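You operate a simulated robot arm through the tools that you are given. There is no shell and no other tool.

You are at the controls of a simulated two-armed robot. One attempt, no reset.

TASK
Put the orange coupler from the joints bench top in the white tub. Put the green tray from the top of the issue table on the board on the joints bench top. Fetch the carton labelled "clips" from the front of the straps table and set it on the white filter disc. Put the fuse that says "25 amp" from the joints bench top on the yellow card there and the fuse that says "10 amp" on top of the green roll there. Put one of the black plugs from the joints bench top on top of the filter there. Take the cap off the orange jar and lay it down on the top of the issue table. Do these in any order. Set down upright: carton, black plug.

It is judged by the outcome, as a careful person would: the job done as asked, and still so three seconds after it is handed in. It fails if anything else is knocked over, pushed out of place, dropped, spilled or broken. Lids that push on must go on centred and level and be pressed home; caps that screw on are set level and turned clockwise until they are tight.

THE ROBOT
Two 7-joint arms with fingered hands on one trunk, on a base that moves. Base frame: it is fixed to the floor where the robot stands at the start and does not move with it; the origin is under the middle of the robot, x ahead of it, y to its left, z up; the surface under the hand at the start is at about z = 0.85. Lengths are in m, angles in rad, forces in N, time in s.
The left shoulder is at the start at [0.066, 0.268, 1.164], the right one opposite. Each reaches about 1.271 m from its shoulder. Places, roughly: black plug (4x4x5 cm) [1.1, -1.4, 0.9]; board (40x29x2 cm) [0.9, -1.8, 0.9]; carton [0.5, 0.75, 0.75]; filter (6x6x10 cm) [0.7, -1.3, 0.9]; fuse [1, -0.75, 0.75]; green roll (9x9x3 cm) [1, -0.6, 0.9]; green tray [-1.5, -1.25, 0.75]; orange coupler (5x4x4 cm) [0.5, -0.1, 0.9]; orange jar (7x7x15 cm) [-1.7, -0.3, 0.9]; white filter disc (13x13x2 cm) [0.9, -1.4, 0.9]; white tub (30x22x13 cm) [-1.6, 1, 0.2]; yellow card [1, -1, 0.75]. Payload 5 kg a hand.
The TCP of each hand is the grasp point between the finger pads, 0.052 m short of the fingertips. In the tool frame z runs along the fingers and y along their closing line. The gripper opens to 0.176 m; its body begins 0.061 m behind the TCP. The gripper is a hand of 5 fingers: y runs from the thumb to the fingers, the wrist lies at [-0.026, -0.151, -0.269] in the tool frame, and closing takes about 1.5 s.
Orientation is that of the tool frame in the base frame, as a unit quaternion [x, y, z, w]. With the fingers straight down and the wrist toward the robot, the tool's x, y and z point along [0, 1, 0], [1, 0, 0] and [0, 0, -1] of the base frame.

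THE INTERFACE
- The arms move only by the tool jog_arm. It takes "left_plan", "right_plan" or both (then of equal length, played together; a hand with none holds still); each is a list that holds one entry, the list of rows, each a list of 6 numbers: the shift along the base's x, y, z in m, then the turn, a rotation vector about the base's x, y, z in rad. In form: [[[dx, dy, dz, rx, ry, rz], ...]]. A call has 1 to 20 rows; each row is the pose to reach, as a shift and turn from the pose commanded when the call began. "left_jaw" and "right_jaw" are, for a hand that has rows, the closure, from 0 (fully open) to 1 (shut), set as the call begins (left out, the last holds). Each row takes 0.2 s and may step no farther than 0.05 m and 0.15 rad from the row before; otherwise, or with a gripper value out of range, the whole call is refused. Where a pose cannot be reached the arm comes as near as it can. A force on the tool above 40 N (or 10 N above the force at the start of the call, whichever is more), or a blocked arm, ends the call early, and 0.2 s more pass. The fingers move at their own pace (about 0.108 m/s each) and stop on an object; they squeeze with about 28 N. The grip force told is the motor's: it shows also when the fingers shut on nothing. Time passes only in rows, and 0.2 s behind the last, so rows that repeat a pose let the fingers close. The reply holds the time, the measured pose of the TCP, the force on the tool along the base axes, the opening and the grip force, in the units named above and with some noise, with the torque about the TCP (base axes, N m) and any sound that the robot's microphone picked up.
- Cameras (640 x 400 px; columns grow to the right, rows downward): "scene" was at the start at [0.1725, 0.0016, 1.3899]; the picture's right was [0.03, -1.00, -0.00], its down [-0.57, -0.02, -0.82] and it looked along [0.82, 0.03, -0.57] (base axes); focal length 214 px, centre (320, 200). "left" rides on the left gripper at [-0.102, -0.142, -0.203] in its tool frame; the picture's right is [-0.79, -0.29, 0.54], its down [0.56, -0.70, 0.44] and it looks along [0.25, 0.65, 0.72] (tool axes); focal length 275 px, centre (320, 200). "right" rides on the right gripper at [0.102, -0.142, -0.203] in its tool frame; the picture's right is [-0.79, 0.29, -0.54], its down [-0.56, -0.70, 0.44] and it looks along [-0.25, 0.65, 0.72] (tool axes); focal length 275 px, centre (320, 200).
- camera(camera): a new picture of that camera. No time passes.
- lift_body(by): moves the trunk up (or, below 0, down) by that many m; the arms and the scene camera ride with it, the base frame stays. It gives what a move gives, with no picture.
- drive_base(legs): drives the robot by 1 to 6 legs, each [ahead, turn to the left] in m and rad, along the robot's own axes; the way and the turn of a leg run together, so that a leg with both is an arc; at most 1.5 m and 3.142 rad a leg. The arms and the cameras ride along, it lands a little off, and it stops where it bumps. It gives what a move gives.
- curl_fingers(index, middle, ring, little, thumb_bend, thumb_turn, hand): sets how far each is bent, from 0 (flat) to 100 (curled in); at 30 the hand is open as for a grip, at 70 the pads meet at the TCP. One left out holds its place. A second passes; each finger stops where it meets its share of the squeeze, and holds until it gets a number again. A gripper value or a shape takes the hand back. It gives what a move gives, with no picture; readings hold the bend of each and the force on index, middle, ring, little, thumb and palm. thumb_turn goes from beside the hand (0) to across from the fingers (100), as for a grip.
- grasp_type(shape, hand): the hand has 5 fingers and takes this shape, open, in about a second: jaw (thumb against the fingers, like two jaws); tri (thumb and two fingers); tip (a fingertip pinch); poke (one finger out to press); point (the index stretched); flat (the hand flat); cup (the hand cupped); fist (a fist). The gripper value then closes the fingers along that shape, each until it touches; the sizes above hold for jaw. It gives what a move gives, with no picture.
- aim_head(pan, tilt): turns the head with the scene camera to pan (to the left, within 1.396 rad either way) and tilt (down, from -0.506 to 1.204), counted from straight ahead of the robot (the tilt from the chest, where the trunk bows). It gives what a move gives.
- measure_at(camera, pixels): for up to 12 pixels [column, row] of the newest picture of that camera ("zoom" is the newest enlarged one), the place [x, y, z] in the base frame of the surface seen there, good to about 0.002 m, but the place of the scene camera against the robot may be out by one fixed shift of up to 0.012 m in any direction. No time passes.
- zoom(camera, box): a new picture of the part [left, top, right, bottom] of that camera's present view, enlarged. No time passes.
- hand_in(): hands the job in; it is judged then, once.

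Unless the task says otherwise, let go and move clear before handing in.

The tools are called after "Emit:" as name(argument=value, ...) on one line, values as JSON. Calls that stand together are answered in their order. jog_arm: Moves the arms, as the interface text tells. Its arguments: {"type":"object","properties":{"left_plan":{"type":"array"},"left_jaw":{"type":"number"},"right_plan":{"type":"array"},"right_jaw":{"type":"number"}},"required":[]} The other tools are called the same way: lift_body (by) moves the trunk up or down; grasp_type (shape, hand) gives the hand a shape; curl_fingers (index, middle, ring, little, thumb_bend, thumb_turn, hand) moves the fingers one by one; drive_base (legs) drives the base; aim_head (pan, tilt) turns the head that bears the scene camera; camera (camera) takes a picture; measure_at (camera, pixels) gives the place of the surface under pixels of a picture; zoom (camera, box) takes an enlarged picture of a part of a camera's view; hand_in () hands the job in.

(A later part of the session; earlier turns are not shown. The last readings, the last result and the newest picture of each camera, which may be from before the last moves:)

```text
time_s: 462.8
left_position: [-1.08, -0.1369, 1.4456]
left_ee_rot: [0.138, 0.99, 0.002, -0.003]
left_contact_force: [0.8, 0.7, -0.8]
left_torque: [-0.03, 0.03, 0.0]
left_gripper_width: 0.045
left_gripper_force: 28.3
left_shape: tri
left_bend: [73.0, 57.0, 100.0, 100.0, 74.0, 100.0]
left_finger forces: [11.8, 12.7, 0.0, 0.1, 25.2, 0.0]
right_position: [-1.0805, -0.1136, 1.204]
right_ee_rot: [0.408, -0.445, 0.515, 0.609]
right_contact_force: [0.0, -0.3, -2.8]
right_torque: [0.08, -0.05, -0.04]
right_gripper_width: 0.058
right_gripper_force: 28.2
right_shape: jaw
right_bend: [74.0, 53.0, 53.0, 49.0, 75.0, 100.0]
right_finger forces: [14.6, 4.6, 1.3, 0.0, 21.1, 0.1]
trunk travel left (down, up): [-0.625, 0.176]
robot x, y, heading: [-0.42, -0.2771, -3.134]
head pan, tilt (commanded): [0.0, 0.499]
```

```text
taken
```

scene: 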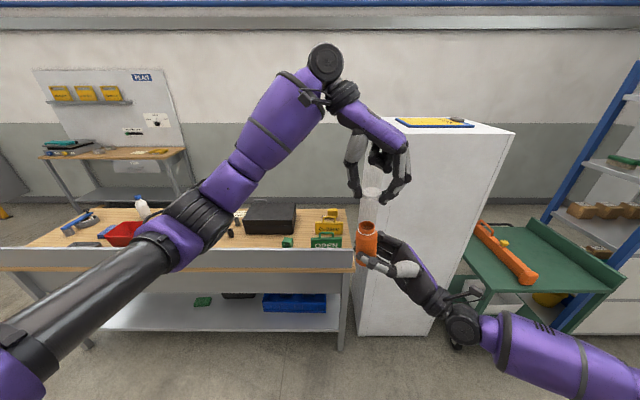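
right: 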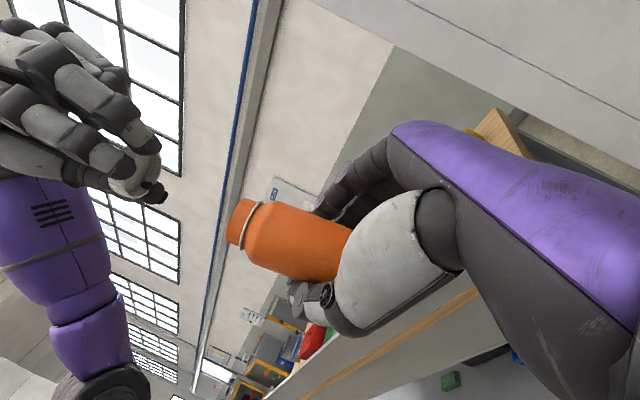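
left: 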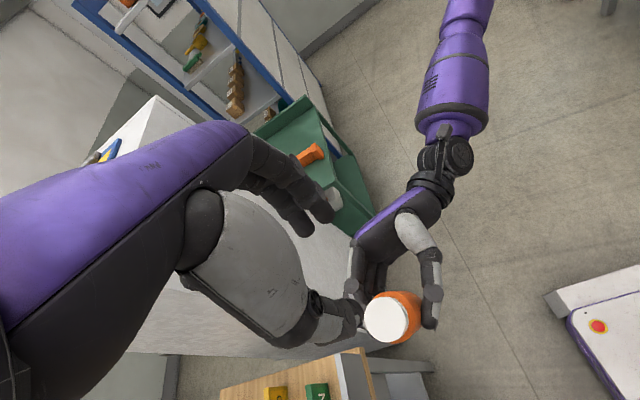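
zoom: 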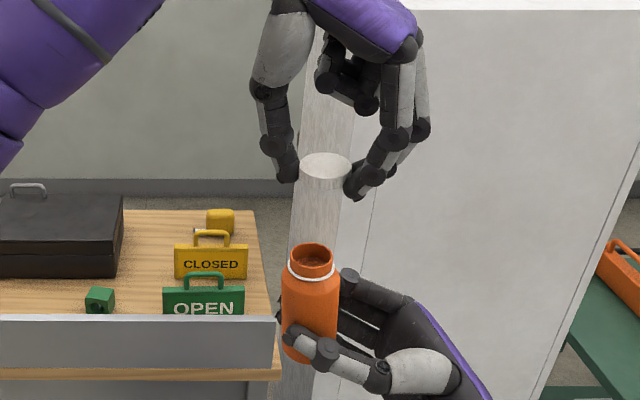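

The cap is off and the jar mouth is open. I'll drive 0.2 m forward, carefully, so the left hand can lay the cap on the table top.

Emit:
drive_base(legs=[[0.2, 0]])

Emit:
jog_arm(left_plan=[[[0, 0, 0, 0, 0, 0], [0, 0, 0, 0, 0, 0], [0, 0, 0, 0, 0, 0]]])

Emit:
camera(camera="scene")

```text
time_s: 464.7
left_position: [-1.2848, -0.1414, 1.443]
left_ee_rot: [0.138, 0.99, 0.001, -0.001]
left_contact_force: [-1.2, 0.3, -1.2]
left_torque: [0.04, -0.24, -0.03]
left_gripper_width: 0.045
left_gripper_force: 27.6
left_shape: tri
left_bend: [73.0, 57.0, 100.0, 100.0, 74.0, 100.0]
left_finger forces: [11.8, 12.6, 0.0, 0.1, 25.2, 0.1]
right_position: [-1.2844, -0.1143, 1.2017]
right_ee_rot: [0.408, -0.446, 0.516, 0.608]
right_contact_force: [-1.2, 0.5, -4.7]
right_torque: [0.03, 0.06, 0.11]
right_gripper_width: 0.0574
right_gripper_force: 28.3
right_shape: jaw
right_bend: [74.0, 53.0, 53.0, 49.0, 75.0, 100.0]
right_finger forces: [14.7, 4.7, 1.4, 0.0, 21.2, 0.0]
trunk travel left (down, up): [-0.625, 0.176]
robot x, y, heading: [-0.6192, -0.2825, -3.127]
head pan, tilt (commanded): [0.0, 0.499]
```

```text
time_s: 465.5
left_position: [-1.2607, -0.1399, 1.4556]
left_ee_rot: [0.138, 0.99, 0.0, -0.01]
left_contact_force: [2.6, 0.3, 0.8]
left_torque: [-0.08, 0.32, 0.02]
left_gripper_width: 0.0444
left_gripper_force: 27.8
left_shape: tri
left_bend: [73.0, 58.0, 100.0, 100.0, 74.0, 100.0]
left_finger forces: [12.3, 12.5, 0.1, 0.0, 25.5, 0.0]
right_position: [-1.2647, -0.1154, 1.2132]
right_ee_rot: [0.413, -0.44, 0.512, 0.612]
right_contact_force: [1.8, -0.6, -2.0]
right_torque: [0.14, -0.11, -0.21]
right_gripper_width: 0.0578
right_gripper_force: 27.7
right_shape: jaw
right_bend: [74.0, 53.0, 53.0, 49.0, 75.0, 100.0]
right_finger forces: [14.4, 5.5, 1.6, 0.0, 22.4, 0.1]
trunk travel left (down, up): [-0.625, 0.176]
robot x, y, heading: [-0.6217, -0.2837, -3.138]
head pan, tilt (commanded): [0.0, 0.499]
```

```text
taken
```

scene: 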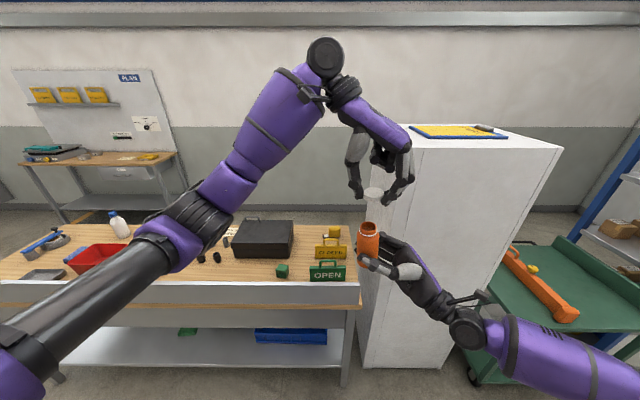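

Settled fine. I'll find a free patch on the table top in front of the black case and measure it.

Emit:
zoom(camera="scene", box=[170, 210, 370, 320])

Emit:
measure_at(camera="zoom", pixels=[[230, 205], [260, 215], [300, 190], [360, 190], [200, 215], [155, 150], [130, 185], [300, 150], [400, 165], [240, 230], [345, 215]])

```text
3.20 times, centred on (270, 265) of scene
```

zoom: 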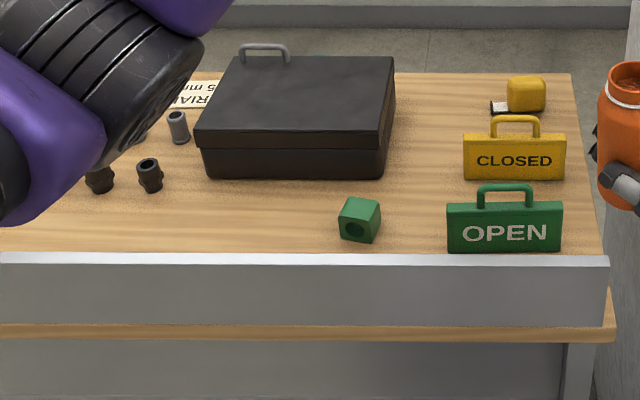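

```text
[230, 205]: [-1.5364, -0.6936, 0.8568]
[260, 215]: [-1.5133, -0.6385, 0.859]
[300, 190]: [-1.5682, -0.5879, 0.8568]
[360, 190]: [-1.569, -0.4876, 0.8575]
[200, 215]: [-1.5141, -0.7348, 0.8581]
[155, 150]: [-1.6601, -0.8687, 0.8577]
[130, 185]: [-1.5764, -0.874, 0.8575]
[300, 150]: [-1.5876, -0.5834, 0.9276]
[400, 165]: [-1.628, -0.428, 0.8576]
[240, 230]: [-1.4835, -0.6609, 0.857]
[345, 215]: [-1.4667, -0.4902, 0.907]
```

A free patch around (-1.48,-0.64), table z≈0.849, suits the cap. I'll carry it there at height and then come down.

Emit:
jog_arm(left_plan=[[[-0.01, -0.02, 0, 0, 0, 0.03], [-0.025, -0.055, 0, 0, 0, 0.08], [-0.042, -0.095, -0.01, 0, 0, 0.14], [-0.06, -0.135, -0.02, 0, 0, 0.2], [-0.078, -0.175, -0.03, 0, 0, 0.26], [-0.095, -0.215, -0.05, 0, 0, 0.32], [-0.112, -0.255, -0.07, 0, 0, 0.38], [-0.13, -0.295, -0.09, 0, 0, 0.44], [-0.148, -0.335, -0.11, 0, 0, 0.5], [-0.165, -0.375, -0.13, 0, 0, 0.56], [-0.183, -0.415, -0.15, 0, 0.0, 0.62], [-0.2, -0.455, -0.17, 0, 0, 0.68], [-0.215, -0.485, -0.2, 0, 0, 0.73], [-0.2193, -0.5, -0.24, 0, 0, 0.73], [-0.2193, -0.5, -0.28, 0, 0, 0.73], [-0.2193, -0.5, -0.32, 0, 0, 0.73], [-0.2193, -0.5, -0.36, 0, 0, 0.73], [-0.2193, -0.5, -0.4, 0, 0, 0.73], [-0.2193, -0.5, -0.44, 0, 0, 0.73], [-0.2193, -0.5, -0.46, 0, 0, 0.73]]])

Emit:
camera(camera="scene")

Emit:
camera(camera="left")

```text
time_s: 469.7
left_position: [-1.4837, -0.6403, 0.9931]
left_ee_rot: [-0.224, 0.974, -0.003, -0.008]
left_contact_force: [-0.2, -0.4, 0.4]
left_torque: [0.0, -0.07, 0.02]
left_gripper_width: 0.0448
left_gripper_force: 28.2
left_shape: tri
left_bend: [73.0, 58.0, 100.0, 100.0, 74.0, 100.0]
left_finger forces: [12.2, 12.3, 0.0, 0.0, 25.0, 0.0]
right_position: [-1.268, -0.1154, 1.2117]
right_ee_rot: [0.412, -0.441, 0.513, 0.611]
right_contact_force: [-0.9, -0.3, -2.9]
right_torque: [0.05, -0.06, 0.0]
right_gripper_width: 0.0582
right_gripper_force: 27.8
right_shape: jaw
right_bend: [74.0, 53.0, 53.0, 49.0, 75.0, 100.0]
right_finger forces: [14.4, 5.6, 1.7, 0.0, 22.4, 0.0]
trunk travel left (down, up): [-0.625, 0.176]
robot x, y, heading: [-0.6174, -0.2833, -3.139]
head pan, tilt (commanded): [0.0, 0.499]
```

```text
taken
```

scene: 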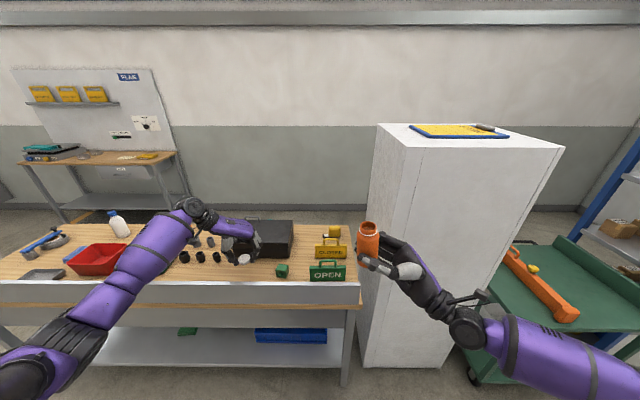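

```text
taken
```

left: 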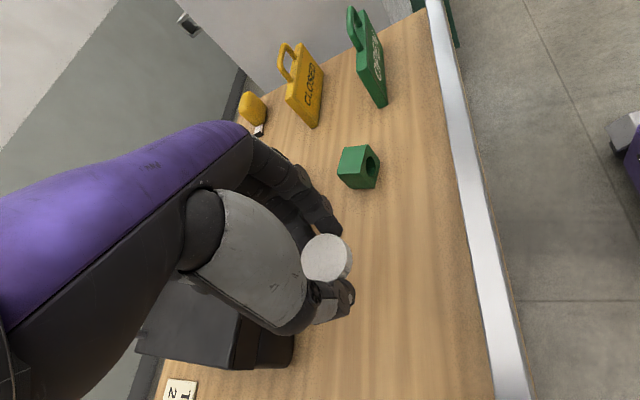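

The cap is over the free patch. I'll lower it to just above the table and then feel for contact.

Emit:
jog_arm(left_plan=[[[0.003, 0, -0.02, 0, 0, 0], [0.006, 0, -0.04, 0, 0, 0], [0.01, 0, -0.058, 0, 0, 0], [0.01, 0, -0.072, 0, 0, 0], [0.01, 0, -0.08, 0, 0, 0], [0.01, 0, -0.083, 0, 0, 0], [0.01, 0, -0.083, 0, 0, 0]]])

Emit:
zoom(camera="left", box=[260, 190, 400, 330])

Emit:
measure_at(camera="zoom", pixels=[[300, 230], [340, 250], [330, 290], [370, 250], [400, 300], [450, 200]])

```text
time_s: 471.3
left_position: [-1.4742, -0.6403, 0.9096]
left_ee_rot: [-0.224, 0.974, -0.003, -0.008]
left_contact_force: [-0.6, -0.5, 0.0]
left_torque: [-0.05, 0.03, -0.02]
left_gripper_width: 0.0447
left_gripper_force: 28.2
left_shape: tri
left_bend: [73.0, 58.0, 100.0, 100.0, 74.0, 100.0]
left_finger forces: [12.2, 12.3, 0.0, 0.0, 24.9, 0.1]
right_position: [-1.2674, -0.1156, 1.21]
right_ee_rot: [0.412, -0.441, 0.513, 0.61]
right_contact_force: [1.3, -0.2, -2.7]
right_torque: [0.09, -0.04, -0.04]
right_gripper_width: 0.058
right_gripper_force: 28.6
right_shape: jaw
right_bend: [74.0, 53.0, 53.0, 49.0, 75.0, 100.0]
right_finger forces: [14.5, 5.6, 1.6, 0.1, 22.4, 0.1]
trunk travel left (down, up): [-0.625, 0.176]
robot x, y, heading: [-0.6172, -0.28, -3.138]
head pan, tilt (commanded): [0.0, 0.499]
```

```text
2.86 times, centred on (330, 260) of left
```

zoom: 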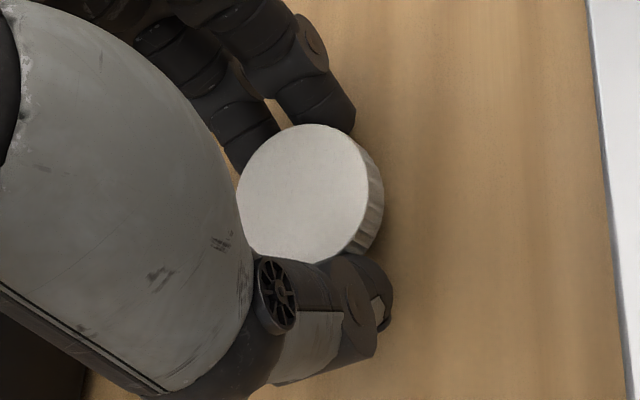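

```text
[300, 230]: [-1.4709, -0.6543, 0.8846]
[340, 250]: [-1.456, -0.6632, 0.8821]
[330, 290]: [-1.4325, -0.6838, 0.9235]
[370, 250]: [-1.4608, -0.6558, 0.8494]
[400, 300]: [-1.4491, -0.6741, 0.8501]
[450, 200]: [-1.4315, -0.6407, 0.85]
```

Cap top is at 0.885, table 0.850. I'll keep lowering in small steps until it touches.

Emit:
jog_arm(left_plan=[[[0, 0, -0.003, 0, 0, 0], [0, 0, -0.006, 0, 0, 0], [0, 0, -0.008, 0, 0, 0], [0, 0, -0.01, 0, 0, 0]]])

```text
time_s: 472.3
left_position: [-1.4741, -0.6405, 0.904]
left_ee_rot: [-0.225, 0.974, -0.002, -0.012]
left_contact_force: [3.5, -4.3, 31.4]
left_torque: [-1.07, -0.93, 0.02]
left_gripper_width: 0.0451
left_gripper_force: 27.9
left_shape: tri
left_bend: [74.0, 58.0, 100.0, 100.0, 74.0, 100.0]
left_finger forces: [17.0, 11.8, 0.0, 0.1, 51.0, 0.0]
right_position: [-1.2654, -0.1159, 1.2124]
right_ee_rot: [0.412, -0.44, 0.513, 0.611]
right_contact_force: [0.2, 0.6, -3.5]
right_torque: [0.07, -0.01, -0.04]
right_gripper_width: 0.0578
right_gripper_force: 28.4
right_shape: jaw
right_bend: [74.0, 53.0, 53.0, 49.0, 75.0, 100.0]
right_finger forces: [14.4, 5.5, 1.7, 0.0, 22.3, 0.1]
trunk travel left (down, up): [-0.625, 0.176]
robot x, y, heading: [-0.6218, -0.2828, -3.133]
head pan, tilt (commanded): [0.0, 0.499]
```

Contact (31 N, thumb on the table). I'll ease up 4 mm, then open while rising gradually so the cap settles on the table.

Emit:
jog_arm(left_plan=[[[0, 0, 0.004, 0, 0, 0], [0, 0, 0.005, 0, 0, 0]]])

Emit:
jog_arm(left_plan=[[[0, 0, 0.001, 0, 0, 0], [0, 0, 0.004, 0, 0, 0], [0, 0, 0.008, 0, 0, 0], [0, 0, 0.012, 0, 0, 0], [0, 0, 0.016, 0, 0, 0], [0, 0, 0.016, 0, 0, 0]]], left_jaw=0.45)

Emit:
zoom(camera="left", box=[260, 190, 400, 330])

```text
time_s: 472.9
left_position: [-1.4732, -0.6399, 0.9065]
left_ee_rot: [-0.225, 0.974, -0.004, -0.008]
left_contact_force: [-1.8, -1.6, 15.3]
left_torque: [-0.17, -0.03, 0.03]
left_gripper_width: 0.0452
left_gripper_force: 28.1
left_shape: tri
left_bend: [74.0, 58.0, 100.0, 100.0, 74.0, 100.0]
left_finger forces: [20.3, 14.0, 0.0, 0.0, 34.3, 0.0]
right_position: [-1.268, -0.1142, 1.2124]
right_ee_rot: [0.412, -0.441, 0.513, 0.61]
right_contact_force: [-0.3, 0.0, -3.1]
right_torque: [0.04, 0.01, 0.02]
right_gripper_width: 0.0578
right_gripper_force: 28.2
right_shape: jaw
right_bend: [74.0, 53.0, 53.0, 49.0, 75.0, 100.0]
right_finger forces: [14.5, 5.5, 1.7, 0.1, 22.3, 0.1]
trunk travel left (down, up): [-0.625, 0.176]
robot x, y, heading: [-0.6225, -0.2829, -3.128]
head pan, tilt (commanded): [0.0, 0.499]
```

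```text
time_s: 474.3
left_position: [-1.4735, -0.6394, 0.9217]
left_ee_rot: [-0.225, 0.974, -0.004, -0.008]
left_contact_force: [-0.2, 0.1, -0.4]
left_torque: [-0.03, -0.04, 0.01]
left_gripper_width: 0.0967
left_gripper_force: 0.1
left_shape: tri
left_bend: [74.0, 43.0, 99.0, 99.0, 68.0, 100.0]
left_finger forces: [0.0, 0.0, 0.0, 0.1, 0.1, 0.1]
right_position: [-1.2691, -0.1153, 1.2105]
right_ee_rot: [0.412, -0.441, 0.513, 0.611]
right_contact_force: [-0.2, 0.1, -3.3]
right_torque: [0.06, -0.04, 0.03]
right_gripper_width: 0.0578
right_gripper_force: 28.1
right_shape: jaw
right_bend: [74.0, 53.0, 53.0, 49.0, 75.0, 100.0]
right_finger forces: [14.4, 5.5, 1.7, 0.0, 22.3, 0.0]
trunk travel left (down, up): [-0.625, 0.176]
robot x, y, heading: [-0.622, -0.2842, -3.132]
head pan, tilt (commanded): [0.0, 0.499]
```

```text
2.86 times, centred on (330, 260) of left
```

zoom: 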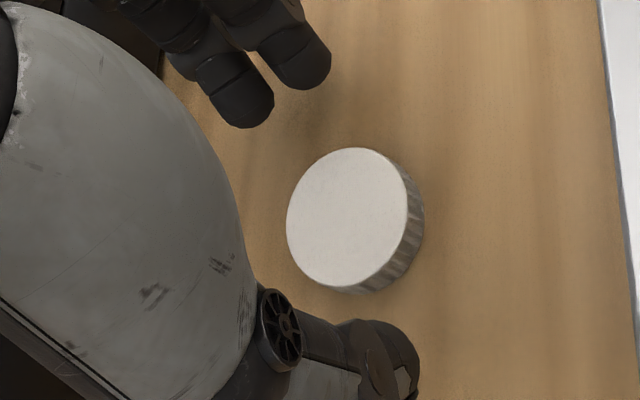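

The cap lies flat on the table top. I'll raise the left hand clear and bring it above the open jar to take it by the neck.

Emit:
jog_arm(left_plan=[[[0, 0, 0.015, 0, 0, 0], [0, 0, 0.04, 0, 0, 0], [0, 0, 0.08, 0, 0, 0], [0, 0, 0.12, 0, 0, 0], [0, 0, 0.16, 0, 0, 0], [0, 0, 0.2, 0, 0, 0], [0.01, 0.02, 0.24, 0, 0, -0.02], [0.025, 0.055, 0.28, 0, 0, -0.04], [0.04, 0.09, 0.32, 0, 0, -0.06], [0.057, 0.13, 0.36, 0, 0, -0.08], [0.074, 0.17, 0.4, 0, 0, -0.1], [0.091, 0.21, 0.43, 0, 0, -0.12], [0.108, 0.25, 0.46, 0, 0, -0.14], [0.125, 0.29, 0.48, 0, 0, -0.16], [0.142, 0.33, 0.5, 0, 0, -0.18], [0.159, 0.37, 0.51, 0, 0, -0.2], [0.176, 0.41, 0.51, 0, 0, -0.2], [0.19, 0.45, 0.51, 0, 0, -0.2], [0.2035, 0.4984, 0.51, 0, 0, -0.2], [0.2035, 0.4984, 0.51, 0, 0, -0.2]]])

Emit:
camera(camera="scene")

Emit:
camera(camera="left")

```text
refused: row 8 steps farther than a row can; nothing moved
```

```text
taken
```

scene: 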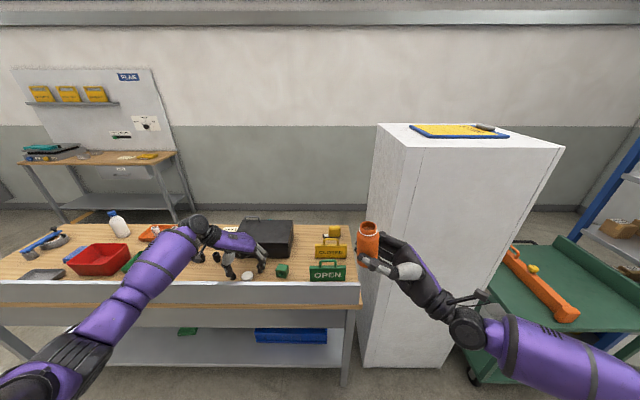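

```text
taken
```

left: 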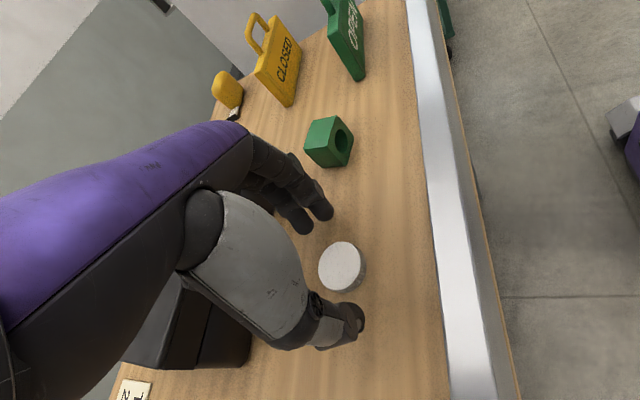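

The move was refused for one too-large step; nothing moved. I'll repeat it in two smaller parts.

Emit:
jog_arm(left_plan=[[[0, 0, 0.015, 0, 0, 0], [0, 0, 0.04, 0, 0, 0], [0, 0, 0.08, 0, 0, 0], [0, 0, 0.12, 0, 0, 0], [0, 0, 0.16, 0, 0, 0], [0, 0, 0.2, 0, 0, 0], [0, 0, 0.24, 0, 0, 0], [0, 0, 0.28, 0, 0, 0], [0, 0, 0.32, 0, 0, 0], [0, 0, 0.36, 0, 0, 0], [0, 0, 0.4, 0, 0, 0]]])

Emit:
jog_arm(left_plan=[[[0.01, 0.02, 0.01, 0, 0, -0.02], [0.025, 0.055, 0.02, 0, 0, -0.04], [0.04, 0.09, 0.03, 0, 0, -0.06], [0.057, 0.13, 0.04, 0, 0, -0.08], [0.074, 0.17, 0.05, 0, 0, -0.1], [0.091, 0.21, 0.06, 0, 0, -0.12], [0.108, 0.25, 0.07, 0, 0, -0.14], [0.125, 0.29, 0.08, 0, 0, -0.16], [0.142, 0.33, 0.09, 0, 0, -0.18], [0.159, 0.37, 0.1, 0, 0, -0.2], [0.176, 0.41, 0.11, 0, 0, -0.2], [0.19, 0.45, 0.11, 0, 0, -0.2], [0.2, 0.48, 0.11, 0, 0, -0.2], [0.2035, 0.4984, 0.11, 0, 0, -0.2]]])

Emit:
camera(camera="scene")

Emit:
camera(camera="left")

```text
time_s: 476.7
left_position: [-1.4735, -0.6398, 1.3218]
left_ee_rot: [-0.224, 0.975, -0.005, -0.008]
left_contact_force: [1.5, 1.0, -2.5]
left_torque: [-0.16, 0.1, 0.05]
left_gripper_width: 0.0965
left_gripper_force: 0.1
left_shape: tri
left_bend: [74.0, 43.0, 99.0, 99.0, 68.0, 100.0]
left_finger forces: [0.0, 0.1, 0.0, 0.0, 0.0, 0.0]
right_position: [-1.267, -0.1152, 1.2118]
right_ee_rot: [0.411, -0.44, 0.513, 0.612]
right_contact_force: [1.7, 0.5, -2.9]
right_torque: [0.13, -0.07, -0.07]
right_gripper_width: 0.058
right_gripper_force: 28.0
right_shape: jaw
right_bend: [74.0, 53.0, 53.0, 49.0, 75.0, 100.0]
right_finger forces: [14.4, 5.5, 1.6, 0.1, 22.4, 0.0]
trunk travel left (down, up): [-0.625, 0.176]
robot x, y, heading: [-0.6195, -0.2866, -3.138]
head pan, tilt (commanded): [0.0, 0.499]
```

```text
time_s: 479.7
left_position: [-1.27, -0.1414, 1.4316]
left_ee_rot: [-0.127, 0.992, -0.003, -0.009]
left_contact_force: [0.5, 0.9, 0.1]
left_torque: [-0.11, -0.02, -0.03]
left_gripper_width: 0.0963
left_gripper_force: 0.0
left_shape: tri
left_bend: [74.0, 43.0, 99.0, 99.0, 68.0, 100.0]
left_finger forces: [0.0, 0.0, 0.1, 0.0, 0.0, 0.1]
right_position: [-1.2673, -0.1138, 1.2109]
right_ee_rot: [0.411, -0.44, 0.514, 0.611]
right_contact_force: [0.0, 0.4, -3.8]
right_torque: [0.06, -0.04, 0.03]
right_gripper_width: 0.0582
right_gripper_force: 27.7
right_shape: jaw
right_bend: [74.0, 53.0, 53.0, 49.0, 75.0, 100.0]
right_finger forces: [14.3, 5.5, 1.7, 0.0, 22.3, 0.0]
trunk travel left (down, up): [-0.625, 0.176]
robot x, y, heading: [-0.6194, -0.2836, -3.13]
head pan, tilt (commanded): [0.0, 0.499]
```

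```text
taken
```

scene: 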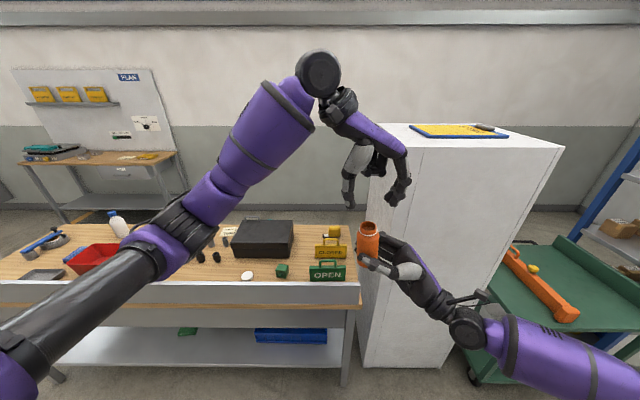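

```text
taken
```

left: 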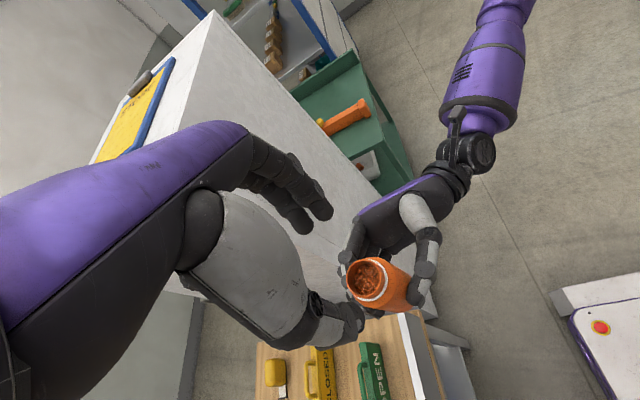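

The cap rests on the table at scene (247,275), and I can see contents in the jar, so it must stay upright. I'll measure the jar's mouth and neck in the left view.

Emit:
zoom(camera="left", box=[330, 240, 430, 330])

Emit:
measure_at(camera="zoom", pixels=[[172, 105], [125, 160], [255, 165], [215, 225], [175, 160], [145, 120], [240, 200], [300, 190], [230, 130], [165, 215]])

```text
4.44 times, centred on (380, 285) of left
```

zoom: 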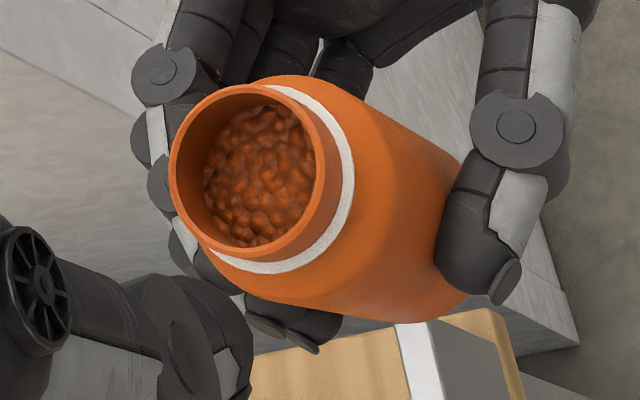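

```text
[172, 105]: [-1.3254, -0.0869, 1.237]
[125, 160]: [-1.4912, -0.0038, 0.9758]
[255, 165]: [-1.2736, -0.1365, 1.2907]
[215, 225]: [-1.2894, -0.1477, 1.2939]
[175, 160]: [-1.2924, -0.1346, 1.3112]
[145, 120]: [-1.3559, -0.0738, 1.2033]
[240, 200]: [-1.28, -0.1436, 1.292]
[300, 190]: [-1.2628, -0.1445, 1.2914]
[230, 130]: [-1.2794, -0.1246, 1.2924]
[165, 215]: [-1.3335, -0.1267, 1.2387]
```

I'll measure four rim points to get the mouth's centre and level.

Emit:
measure_at(camera="zoom", pixels=[[319, 175], [245, 88], [240, 257], [172, 165], [195, 105], [300, 225], [345, 180], [335, 240], [400, 200]])

```text
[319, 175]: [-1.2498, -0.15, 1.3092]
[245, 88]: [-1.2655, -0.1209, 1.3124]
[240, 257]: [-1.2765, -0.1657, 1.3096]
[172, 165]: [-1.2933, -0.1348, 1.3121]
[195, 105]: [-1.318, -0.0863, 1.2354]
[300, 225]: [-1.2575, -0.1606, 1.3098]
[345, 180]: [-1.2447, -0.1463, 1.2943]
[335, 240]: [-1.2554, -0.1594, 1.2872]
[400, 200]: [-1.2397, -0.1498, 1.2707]
```

The mouth is centred at (-1.271,-0.143), rim z 1.311, level. I'll descend and pinch the neck with the left hand.

Emit:
jog_arm(left_plan=[[[-0.001, -0.0015, -0.02, 0, 0, 0], [-0.001, -0.0015, -0.045, 0, 0, 0], [-0.001, -0.0015, -0.068, 0, 0, 0], [-0.001, -0.0015, -0.085, 0, 0, 0], [-0.001, -0.0015, -0.094, 0, 0, 0], [-0.001, -0.0015, -0.094, 0, 0, 0]]])

Emit:
jog_arm(left_plan=[[[0, 0, 0, 0, 0, 0], [0, 0, 0, 0, 0, 0], [0, 0, 0, 0, 0, 0], [0, 0, 0, 0, 0, 0], [0, 0, 0, 0, 0, 0], [0, 0, 0, 0, 0, 0]]], left_jaw=1.0)

Emit:
zoom(camera="scene", box=[310, 160, 430, 290])

Emit:
zoom(camera="right", box=[160, 120, 360, 310])

```text
time_s: 481.1
left_position: [-1.2717, -0.1446, 1.3369]
left_ee_rot: [-0.127, 0.992, -0.002, -0.008]
left_contact_force: [0.7, -0.2, -0.5]
left_torque: [0.03, 0.0, 0.0]
left_gripper_width: 0.0964
left_gripper_force: 0.0
left_shape: tri
left_bend: [74.0, 43.0, 99.0, 99.0, 68.0, 100.0]
left_finger forces: [0.0, 0.0, 0.0, 0.0, 0.0, 0.0]
right_position: [-1.2675, -0.1146, 1.2112]
right_ee_rot: [0.413, -0.44, 0.513, 0.61]
right_contact_force: [0.1, 0.1, -3.6]
right_torque: [0.06, -0.01, 0.0]
right_gripper_width: 0.0577
right_gripper_force: 27.6
right_shape: jaw
right_bend: [74.0, 53.0, 53.0, 49.0, 75.0, 100.0]
right_finger forces: [14.4, 5.4, 1.7, 0.0, 22.2, 0.0]
trunk travel left (down, up): [-0.625, 0.176]
robot x, y, heading: [-0.6188, -0.2841, -3.139]
head pan, tilt (commanded): [0.0, 0.499]
```

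```text
time_s: 482.5
left_position: [-1.2704, -0.1432, 1.3375]
left_ee_rot: [-0.127, 0.992, -0.002, -0.009]
left_contact_force: [-3.5, 7.0, 2.9]
left_torque: [0.9, 0.43, 0.03]
left_gripper_width: 0.0434
left_gripper_force: 28.2
left_shape: tri
left_bend: [74.0, 54.0, 100.0, 100.0, 75.0, 100.0]
left_finger forces: [12.8, 19.3, 0.0, 0.1, 21.2, 0.0]
right_position: [-1.2678, -0.1156, 1.211]
right_ee_rot: [0.412, -0.441, 0.513, 0.61]
right_contact_force: [2.3, -6.9, -5.7]
right_torque: [0.18, -0.15, 0.04]
right_gripper_width: 0.058
right_gripper_force: 28.2
right_shape: jaw
right_bend: [74.0, 53.0, 54.0, 49.0, 75.0, 100.0]
right_finger forces: [12.5, 4.6, 1.4, 0.0, 23.6, 0.0]
trunk travel left (down, up): [-0.625, 0.176]
robot x, y, heading: [-0.6246, -0.2809, -3.13]
head pan, tilt (commanded): [0.0, 0.499]
```

```text
3.08 times, centred on (370, 225) of scene
```

zoom: 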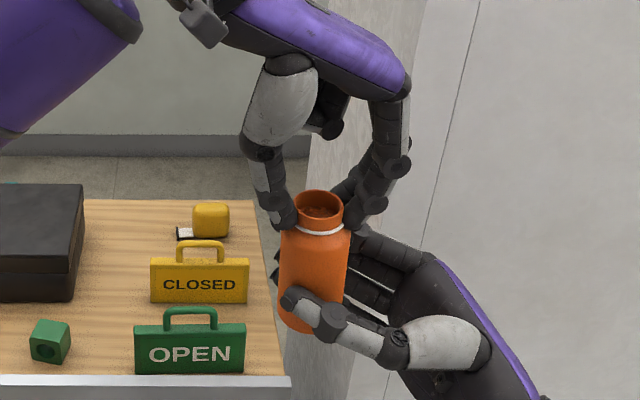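

```text
2.11 times, centred on (260, 215) of right
```

zoom: 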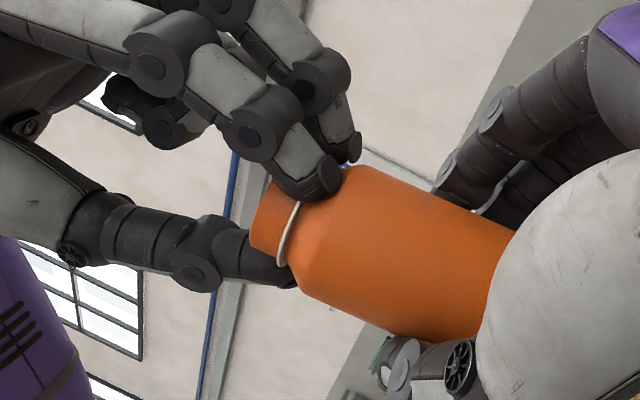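

The left hand holds the neck (12.8/19.3/21.2 N). I'll open the right hand slowly and then draw it away to the right.

Emit:
jog_arm(right_plan=[[[0, 0, 0, 0, 0, 0], [0, 0, 0, 0, 0, 0], [0, 0, 0, 0, 0, 0], [0, 0, 0, 0, 0, 0], [0, 0, 0, 0, 0, 0], [0, 0, 0, 0, 0, 0], [0, 0, 0, 0, 0, 0]]], right_jaw=0.0)

Emit:
zoom(camera="scene", box=[310, 160, 430, 290])

```text
time_s: 484.1
left_position: [-1.2721, -0.1434, 1.3361]
left_ee_rot: [-0.127, 0.992, -0.003, -0.008]
left_contact_force: [-0.3, -0.8, -0.8]
left_torque: [-0.03, 0.03, 0.03]
left_gripper_width: 0.0416
left_gripper_force: 28.2
left_shape: tri
left_bend: [74.0, 56.0, 100.0, 100.0, 75.0, 100.0]
left_finger forces: [13.0, 11.7, 0.0, 0.0, 22.0, 0.0]
right_position: [-1.2684, -0.115, 1.2115]
right_ee_rot: [0.411, -0.441, 0.513, 0.611]
right_contact_force: [1.1, -0.2, -0.1]
right_torque: [-0.05, 0.0, -0.02]
right_gripper_width: 0.1754
right_gripper_force: 0.0
right_shape: jaw
right_bend: [30.0, 30.0, 30.0, 30.0, 30.0, 98.0]
right_finger forces: [0.1, 0.0, 0.0, 0.0, 0.1, 0.0]
trunk travel left (down, up): [-0.625, 0.176]
robot x, y, heading: [-0.6182, -0.2805, -3.135]
head pan, tilt (commanded): [0.0, 0.499]
```

```text
3.08 times, centred on (370, 225) of scene
```

zoom: 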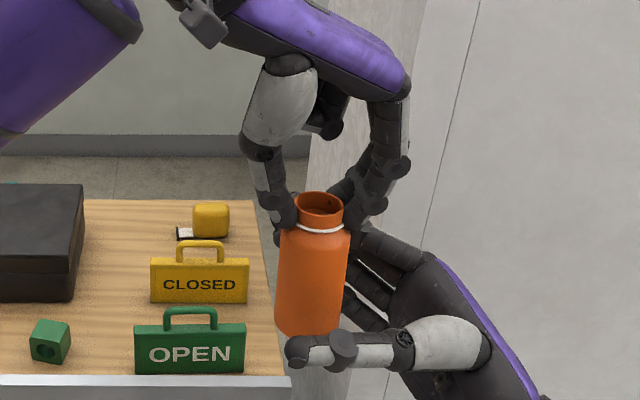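

The left hand holds the jar alone. I'll withdraw the right hand to the right and down, clear of the jar.

Emit:
jog_arm(right_plan=[[[0.002, 0.02, -0.005, 0, 0, 0], [0.005, 0.045, -0.012, 0, 0, 0], [0.009, 0.075, -0.02, 0, 0, 0], [0.013, 0.105, -0.028, 0, 0, 0], [0.017, 0.135, -0.036, 0, 0, 0], [0.02, 0.165, -0.044, 0, 0, 0], [0.03, 0.19, -0.05, 0, 0, 0], [0.06, 0.2, -0.05, 0, 0, 0], [0.1, 0.21, -0.05, 0, 0, 0]]])

Emit:
camera(camera="scene")

Emit:
zoom(camera="scene", box=[310, 160, 430, 290])

```text
time_s: 486.1
left_position: [-1.2706, -0.143, 1.3379]
left_ee_rot: [-0.125, 0.992, -0.001, -0.01]
left_contact_force: [1.5, -0.4, 0.6]
left_torque: [-0.11, 0.14, 0.01]
left_gripper_width: 0.0416
left_gripper_force: 28.1
left_shape: tri
left_bend: [74.0, 56.0, 100.0, 100.0, 75.0, 100.0]
left_finger forces: [13.2, 11.5, 0.1, 0.0, 22.1, 0.1]
right_position: [-1.1668, 0.0962, 1.1617]
right_ee_rot: [0.412, -0.441, 0.512, 0.611]
right_contact_force: [0.8, -1.1, 0.7]
right_torque: [0.08, -0.01, -0.04]
right_gripper_width: 0.1761
right_gripper_force: 0.0
right_shape: jaw
right_bend: [30.0, 30.0, 30.0, 30.0, 30.0, 98.0]
right_finger forces: [0.1, 0.0, 0.1, 0.1, 0.0, 0.0]
trunk travel left (down, up): [-0.625, 0.176]
robot x, y, heading: [-0.6218, -0.2791, -3.13]
head pan, tilt (commanded): [0.0, 0.499]
```

```text
taken
```

scene: 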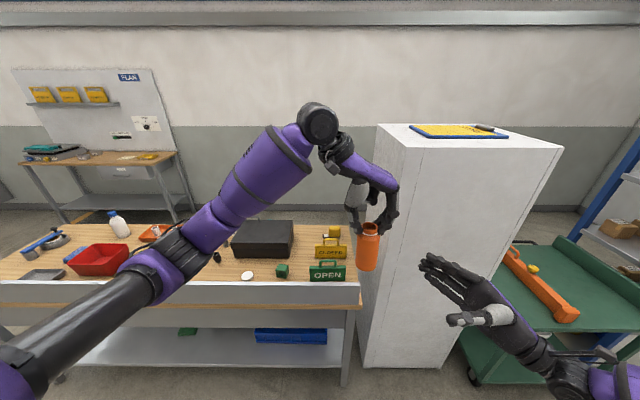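

```text
3.08 times, centred on (370, 225) of scene
```

zoom: 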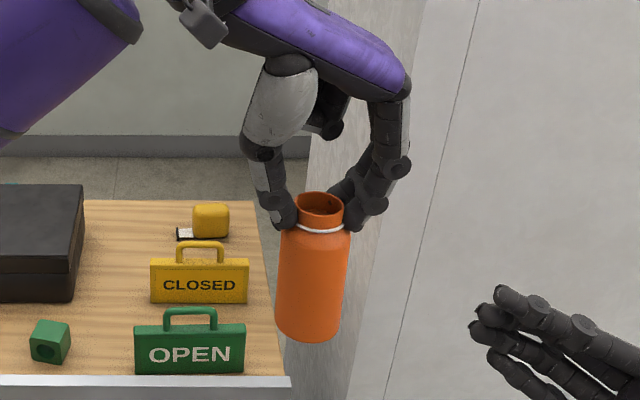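

The jar hangs level from the left hand. I'll tuck the right hand back away from the cabinet, then drive 0.15 m forward.

Emit:
jog_arm(right_plan=[[[0.02, 0.005, 0, 0, 0, 0], [0.05, 0.01, 0, 0, 0, 0], [0.08, 0.015, 0, 0, 0, 0], [0.11, 0.02, 0, 0, 0, 0], [0.14, 0.025, 0, 0, 0, 0], [0.17, 0.03, 0, 0, 0, 0], [0.19, 0.03, 0, 0, 0, 0]]])

Emit:
drive_base(legs=[[0.15, 0]])

Emit:
jog_arm(left_plan=[[[0, 0, 0, 0, 0, 0], [0, 0, 0, 0, 0, 0], [0, 0, 0, 0, 0, 0]]])

Emit:
camera(camera="scene")

```text
time_s: 487.7
left_position: [-1.2715, -0.1433, 1.3361]
left_ee_rot: [-0.127, 0.992, -0.002, -0.009]
left_contact_force: [-0.1, 0.4, 0.5]
left_torque: [0.01, 0.01, -0.02]
left_gripper_width: 0.0414
left_gripper_force: 28.0
left_shape: tri
left_bend: [74.0, 56.0, 100.0, 100.0, 75.0, 100.0]
left_finger forces: [12.9, 11.5, 0.1, 0.0, 22.0, 0.0]
right_position: [-0.9781, 0.1257, 1.16]
right_ee_rot: [0.412, -0.441, 0.513, 0.61]
right_contact_force: [0.4, -0.7, -0.5]
right_torque: [0.04, 0.03, 0.01]
right_gripper_width: 0.1759
right_gripper_force: 0.1
right_shape: jaw
right_bend: [30.0, 30.0, 30.0, 30.0, 30.0, 98.0]
right_finger forces: [0.1, 0.0, 0.1, 0.0, 0.0, 0.0]
trunk travel left (down, up): [-0.625, 0.176]
robot x, y, heading: [-0.6205, -0.2835, -3.132]
head pan, tilt (commanded): [0.0, 0.499]
```

```text
time_s: 489.4
left_position: [-1.4248, -0.1437, 1.3355]
left_ee_rot: [-0.127, 0.992, -0.003, -0.008]
left_contact_force: [-2.3, -0.5, -1.0]
left_torque: [0.03, -0.12, 0.0]
left_gripper_width: 0.0417
left_gripper_force: 28.1
left_shape: tri
left_bend: [74.0, 56.0, 100.0, 100.0, 75.0, 100.0]
left_finger forces: [13.0, 11.7, 0.1, 0.0, 22.1, 0.0]
right_position: [-1.1301, 0.124, 1.1601]
right_ee_rot: [0.411, -0.441, 0.513, 0.611]
right_contact_force: [-1.1, 0.8, -0.6]
right_torque: [-0.01, 0.06, 0.12]
right_gripper_width: 0.1761
right_gripper_force: 0.2
right_shape: jaw
right_bend: [30.0, 30.0, 30.0, 30.0, 30.0, 98.0]
right_finger forces: [0.0, 0.0, 0.0, 0.0, 0.1, 0.1]
trunk travel left (down, up): [-0.625, 0.176]
robot x, y, heading: [-0.771, -0.2862, -3.138]
head pan, tilt (commanded): [0.0, 0.499]
```

```text
time_s: 490.2
left_position: [-1.4038, -0.1441, 1.3458]
left_ee_rot: [-0.126, 0.992, -0.001, -0.017]
left_contact_force: [1.5, 1.0, -2.0]
left_torque: [-0.06, 0.2, 0.05]
left_gripper_width: 0.0412
left_gripper_force: 28.1
left_shape: tri
left_bend: [74.0, 56.0, 100.0, 100.0, 75.0, 100.0]
left_finger forces: [14.4, 11.7, 0.0, 0.1, 23.2, 0.1]
right_position: [-1.1114, 0.1242, 1.1653]
right_ee_rot: [0.415, -0.436, 0.51, 0.614]
right_contact_force: [0.3, 0.5, 0.1]
right_torque: [0.01, -0.09, -0.1]
right_gripper_width: 0.1761
right_gripper_force: 0.2
right_shape: jaw
right_bend: [30.0, 30.0, 30.0, 30.0, 30.0, 98.0]
right_finger forces: [0.1, 0.0, 0.0, 0.0, 0.1, 0.1]
trunk travel left (down, up): [-0.625, 0.176]
robot x, y, heading: [-0.7723, -0.2842, -3.135]
head pan, tilt (commanded): [0.0, 0.499]
```

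```text
taken
```

scene: 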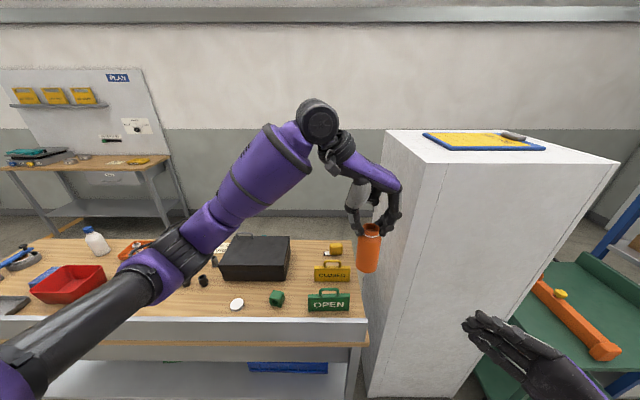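

I'll bring the jar left to its original line, then forward over its spot, staying above the signs.

Emit:
jog_arm(left_plan=[[[0, -0.02, 0, 0, 0, 0], [0, -0.055, 0, 0, -0.01, 0], [0, -0.095, 0, 0, -0.02, 0], [0, -0.135, 0, 0, -0.02, 0], [-0.01, -0.165, 0, 0, -0.02, 0], [-0.04, -0.171, 0, 0, -0.02, 0], [-0.075, -0.171, 0, 0, -0.02, 0], [-0.11, -0.171, 0, 0, -0.02, 0], [-0.145, -0.171, 0, 0, -0.02, 0], [-0.18, -0.171, 0, 0, -0.02, 0], [-0.215, -0.171, 0, 0, -0.02, 0], [-0.25, -0.171, 0, 0, -0.02, 0], [-0.28, -0.171, 0, 0, -0.02, 0], [-0.303, -0.171, 0, 0, -0.02, 0], [-0.303, -0.171, 0, 0, -0.02, 0]]])

Emit:
camera(camera="scene")

Emit:
zoom(camera="scene", box=[240, 150, 380, 320])

```text
time_s: 493.4
left_position: [-1.7074, -0.3173, 1.3426]
left_ee_rot: [-0.127, 0.992, -0.003, -0.006]
left_contact_force: [0.8, 0.0, -3.5]
left_torque: [0.04, 0.05, -0.01]
left_gripper_width: 0.0417
left_gripper_force: 28.2
left_shape: tri
left_bend: [74.0, 56.0, 100.0, 100.0, 75.0, 100.0]
left_finger forces: [14.1, 11.6, 0.0, 0.0, 22.7, 0.0]
right_position: [-1.1139, 0.1245, 1.1664]
right_ee_rot: [0.415, -0.437, 0.509, 0.614]
right_contact_force: [0.3, 0.7, 1.2]
right_torque: [-0.02, -0.01, -0.02]
right_gripper_width: 0.1759
right_gripper_force: 0.0
right_shape: jaw
right_bend: [30.0, 30.0, 30.0, 30.0, 30.0, 98.0]
right_finger forces: [0.1, 0.0, 0.0, 0.1, 0.0, 0.1]
trunk travel left (down, up): [-0.625, 0.176]
robot x, y, heading: [-0.7701, -0.2793, -3.135]
head pan, tilt (commanded): [0.0, 0.499]
```

```text
taken
```

scene: 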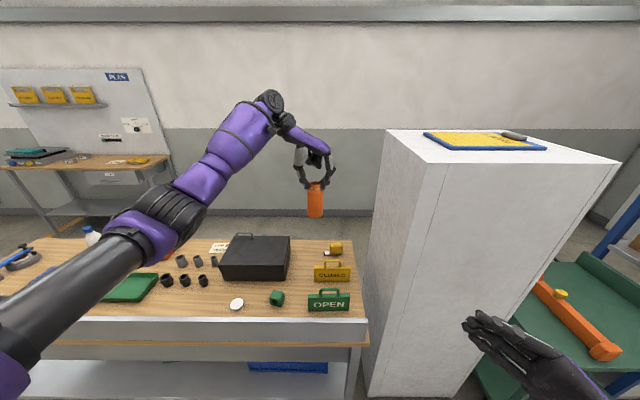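

```text
2.35 times, centred on (310, 235) of scene
```

zoom: 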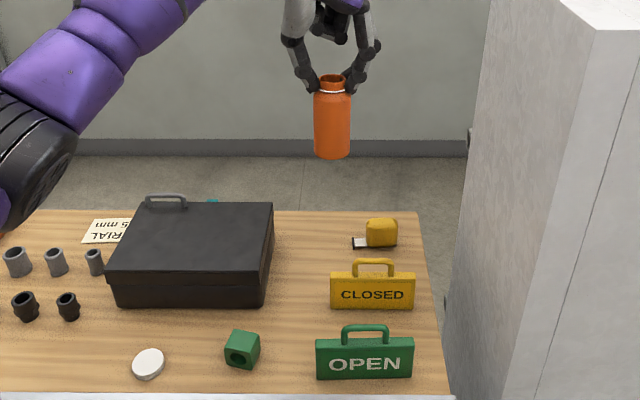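

The jar hangs upright above its original spot. I'll descend to just above the table.

Emit:
jog_arm(left_plan=[[[0, 0.001, -0.02, 0, 0, 0], [0, 0.001, -0.05, 0, 0, 0], [0, 0.001, -0.08, 0, 0, 0], [0, 0.001, -0.11, 0, 0, 0], [0, 0.001, -0.14, 0, 0, 0], [0, 0.001, -0.17, 0, 0, 0], [0, 0.001, -0.2, 0, 0, 0], [0, 0.001, -0.23, 0, 0, 0], [0, 0.001, -0.26, 0, 0, 0], [0, 0.001, -0.285, 0, 0, 0], [0, 0.001, -0.3, 0, 0, 0], [0, 0.001, -0.305, 0, 0, 0], [0, 0.001, -0.305, 0, 0, 0]]])

Emit:
zoom(camera="scene", box=[240, 180, 380, 320])

```text
time_s: 496.2
left_position: [-1.7097, -0.3142, 1.0392]
left_ee_rot: [-0.127, 0.992, -0.003, -0.004]
left_contact_force: [-0.3, 0.0, -2.5]
left_torque: [-0.01, 0.04, 0.0]
left_gripper_width: 0.0416
left_gripper_force: 28.2
left_shape: tri
left_bend: [74.0, 56.0, 100.0, 100.0, 75.0, 100.0]
left_finger forces: [14.0, 11.4, 0.0, 0.0, 22.6, 0.0]
right_position: [-1.1142, 0.124, 1.1665]
right_ee_rot: [0.414, -0.437, 0.51, 0.614]
right_contact_force: [-0.1, -1.2, -0.7]
right_torque: [0.01, 0.0, 0.01]
right_gripper_width: 0.1755
right_gripper_force: 0.0
right_shape: jaw
right_bend: [30.0, 30.0, 30.0, 30.0, 30.0, 98.0]
right_finger forces: [0.0, 0.1, 0.0, 0.0, 0.0, 0.0]
trunk travel left (down, up): [-0.625, 0.176]
robot x, y, heading: [-0.7714, -0.2832, -3.133]
head pan, tilt (commanded): [0.0, 0.499]
```

```text
2.86 times, centred on (310, 250) of scene
```

zoom: 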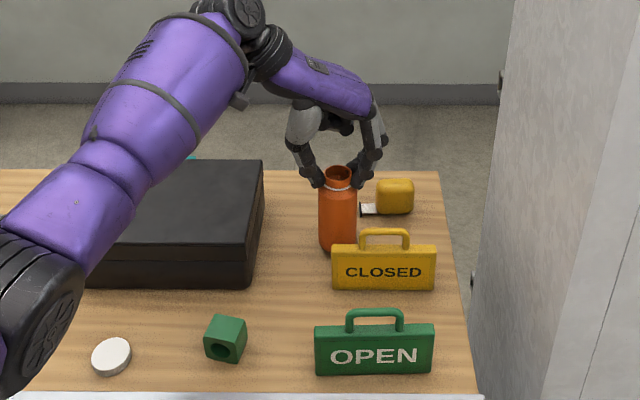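

About 1 cm to go. I'll lower in small steps until the table takes the weight.

Emit:
jog_arm(left_plan=[[[0, 0, -0.004, 0, 0, 0], [0, 0, -0.008, 0, 0, 0], [0, 0, -0.011, 0, 0, 0], [0, 0, -0.013, 0, 0, 0]]])

Emit:
zoom(camera="scene", box=[270, 200, 370, 290])

```text
time_s: 497.2
left_position: [-1.7093, -0.3143, 1.0282]
left_ee_rot: [-0.126, 0.992, -0.001, -0.006]
left_contact_force: [1.4, -0.8, 10.4]
left_torque: [0.01, 0.03, -0.05]
left_gripper_width: 0.0418
left_gripper_force: 28.0
left_shape: tri
left_bend: [74.0, 56.0, 100.0, 100.0, 75.0, 100.0]
left_finger forces: [14.2, 15.0, 0.0, 0.0, 25.6, 0.0]
right_position: [-1.114, 0.1249, 1.1664]
right_ee_rot: [0.414, -0.437, 0.51, 0.614]
right_contact_force: [-0.2, -0.1, -0.9]
right_torque: [-0.01, -0.01, -0.04]
right_gripper_width: 0.176
right_gripper_force: 0.1
right_shape: jaw
right_bend: [30.0, 30.0, 30.0, 30.0, 30.0, 98.0]
right_finger forces: [0.1, 0.0, 0.0, 0.0, 0.0, 0.0]
trunk travel left (down, up): [-0.625, 0.176]
robot x, y, heading: [-0.7718, -0.2822, -3.137]
head pan, tilt (commanded): [0.0, 0.499]
```

```text
4.44 times, centred on (320, 245) of scene
```

zoom: 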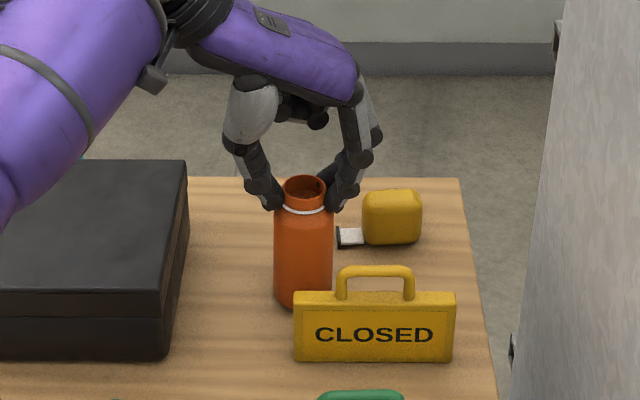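

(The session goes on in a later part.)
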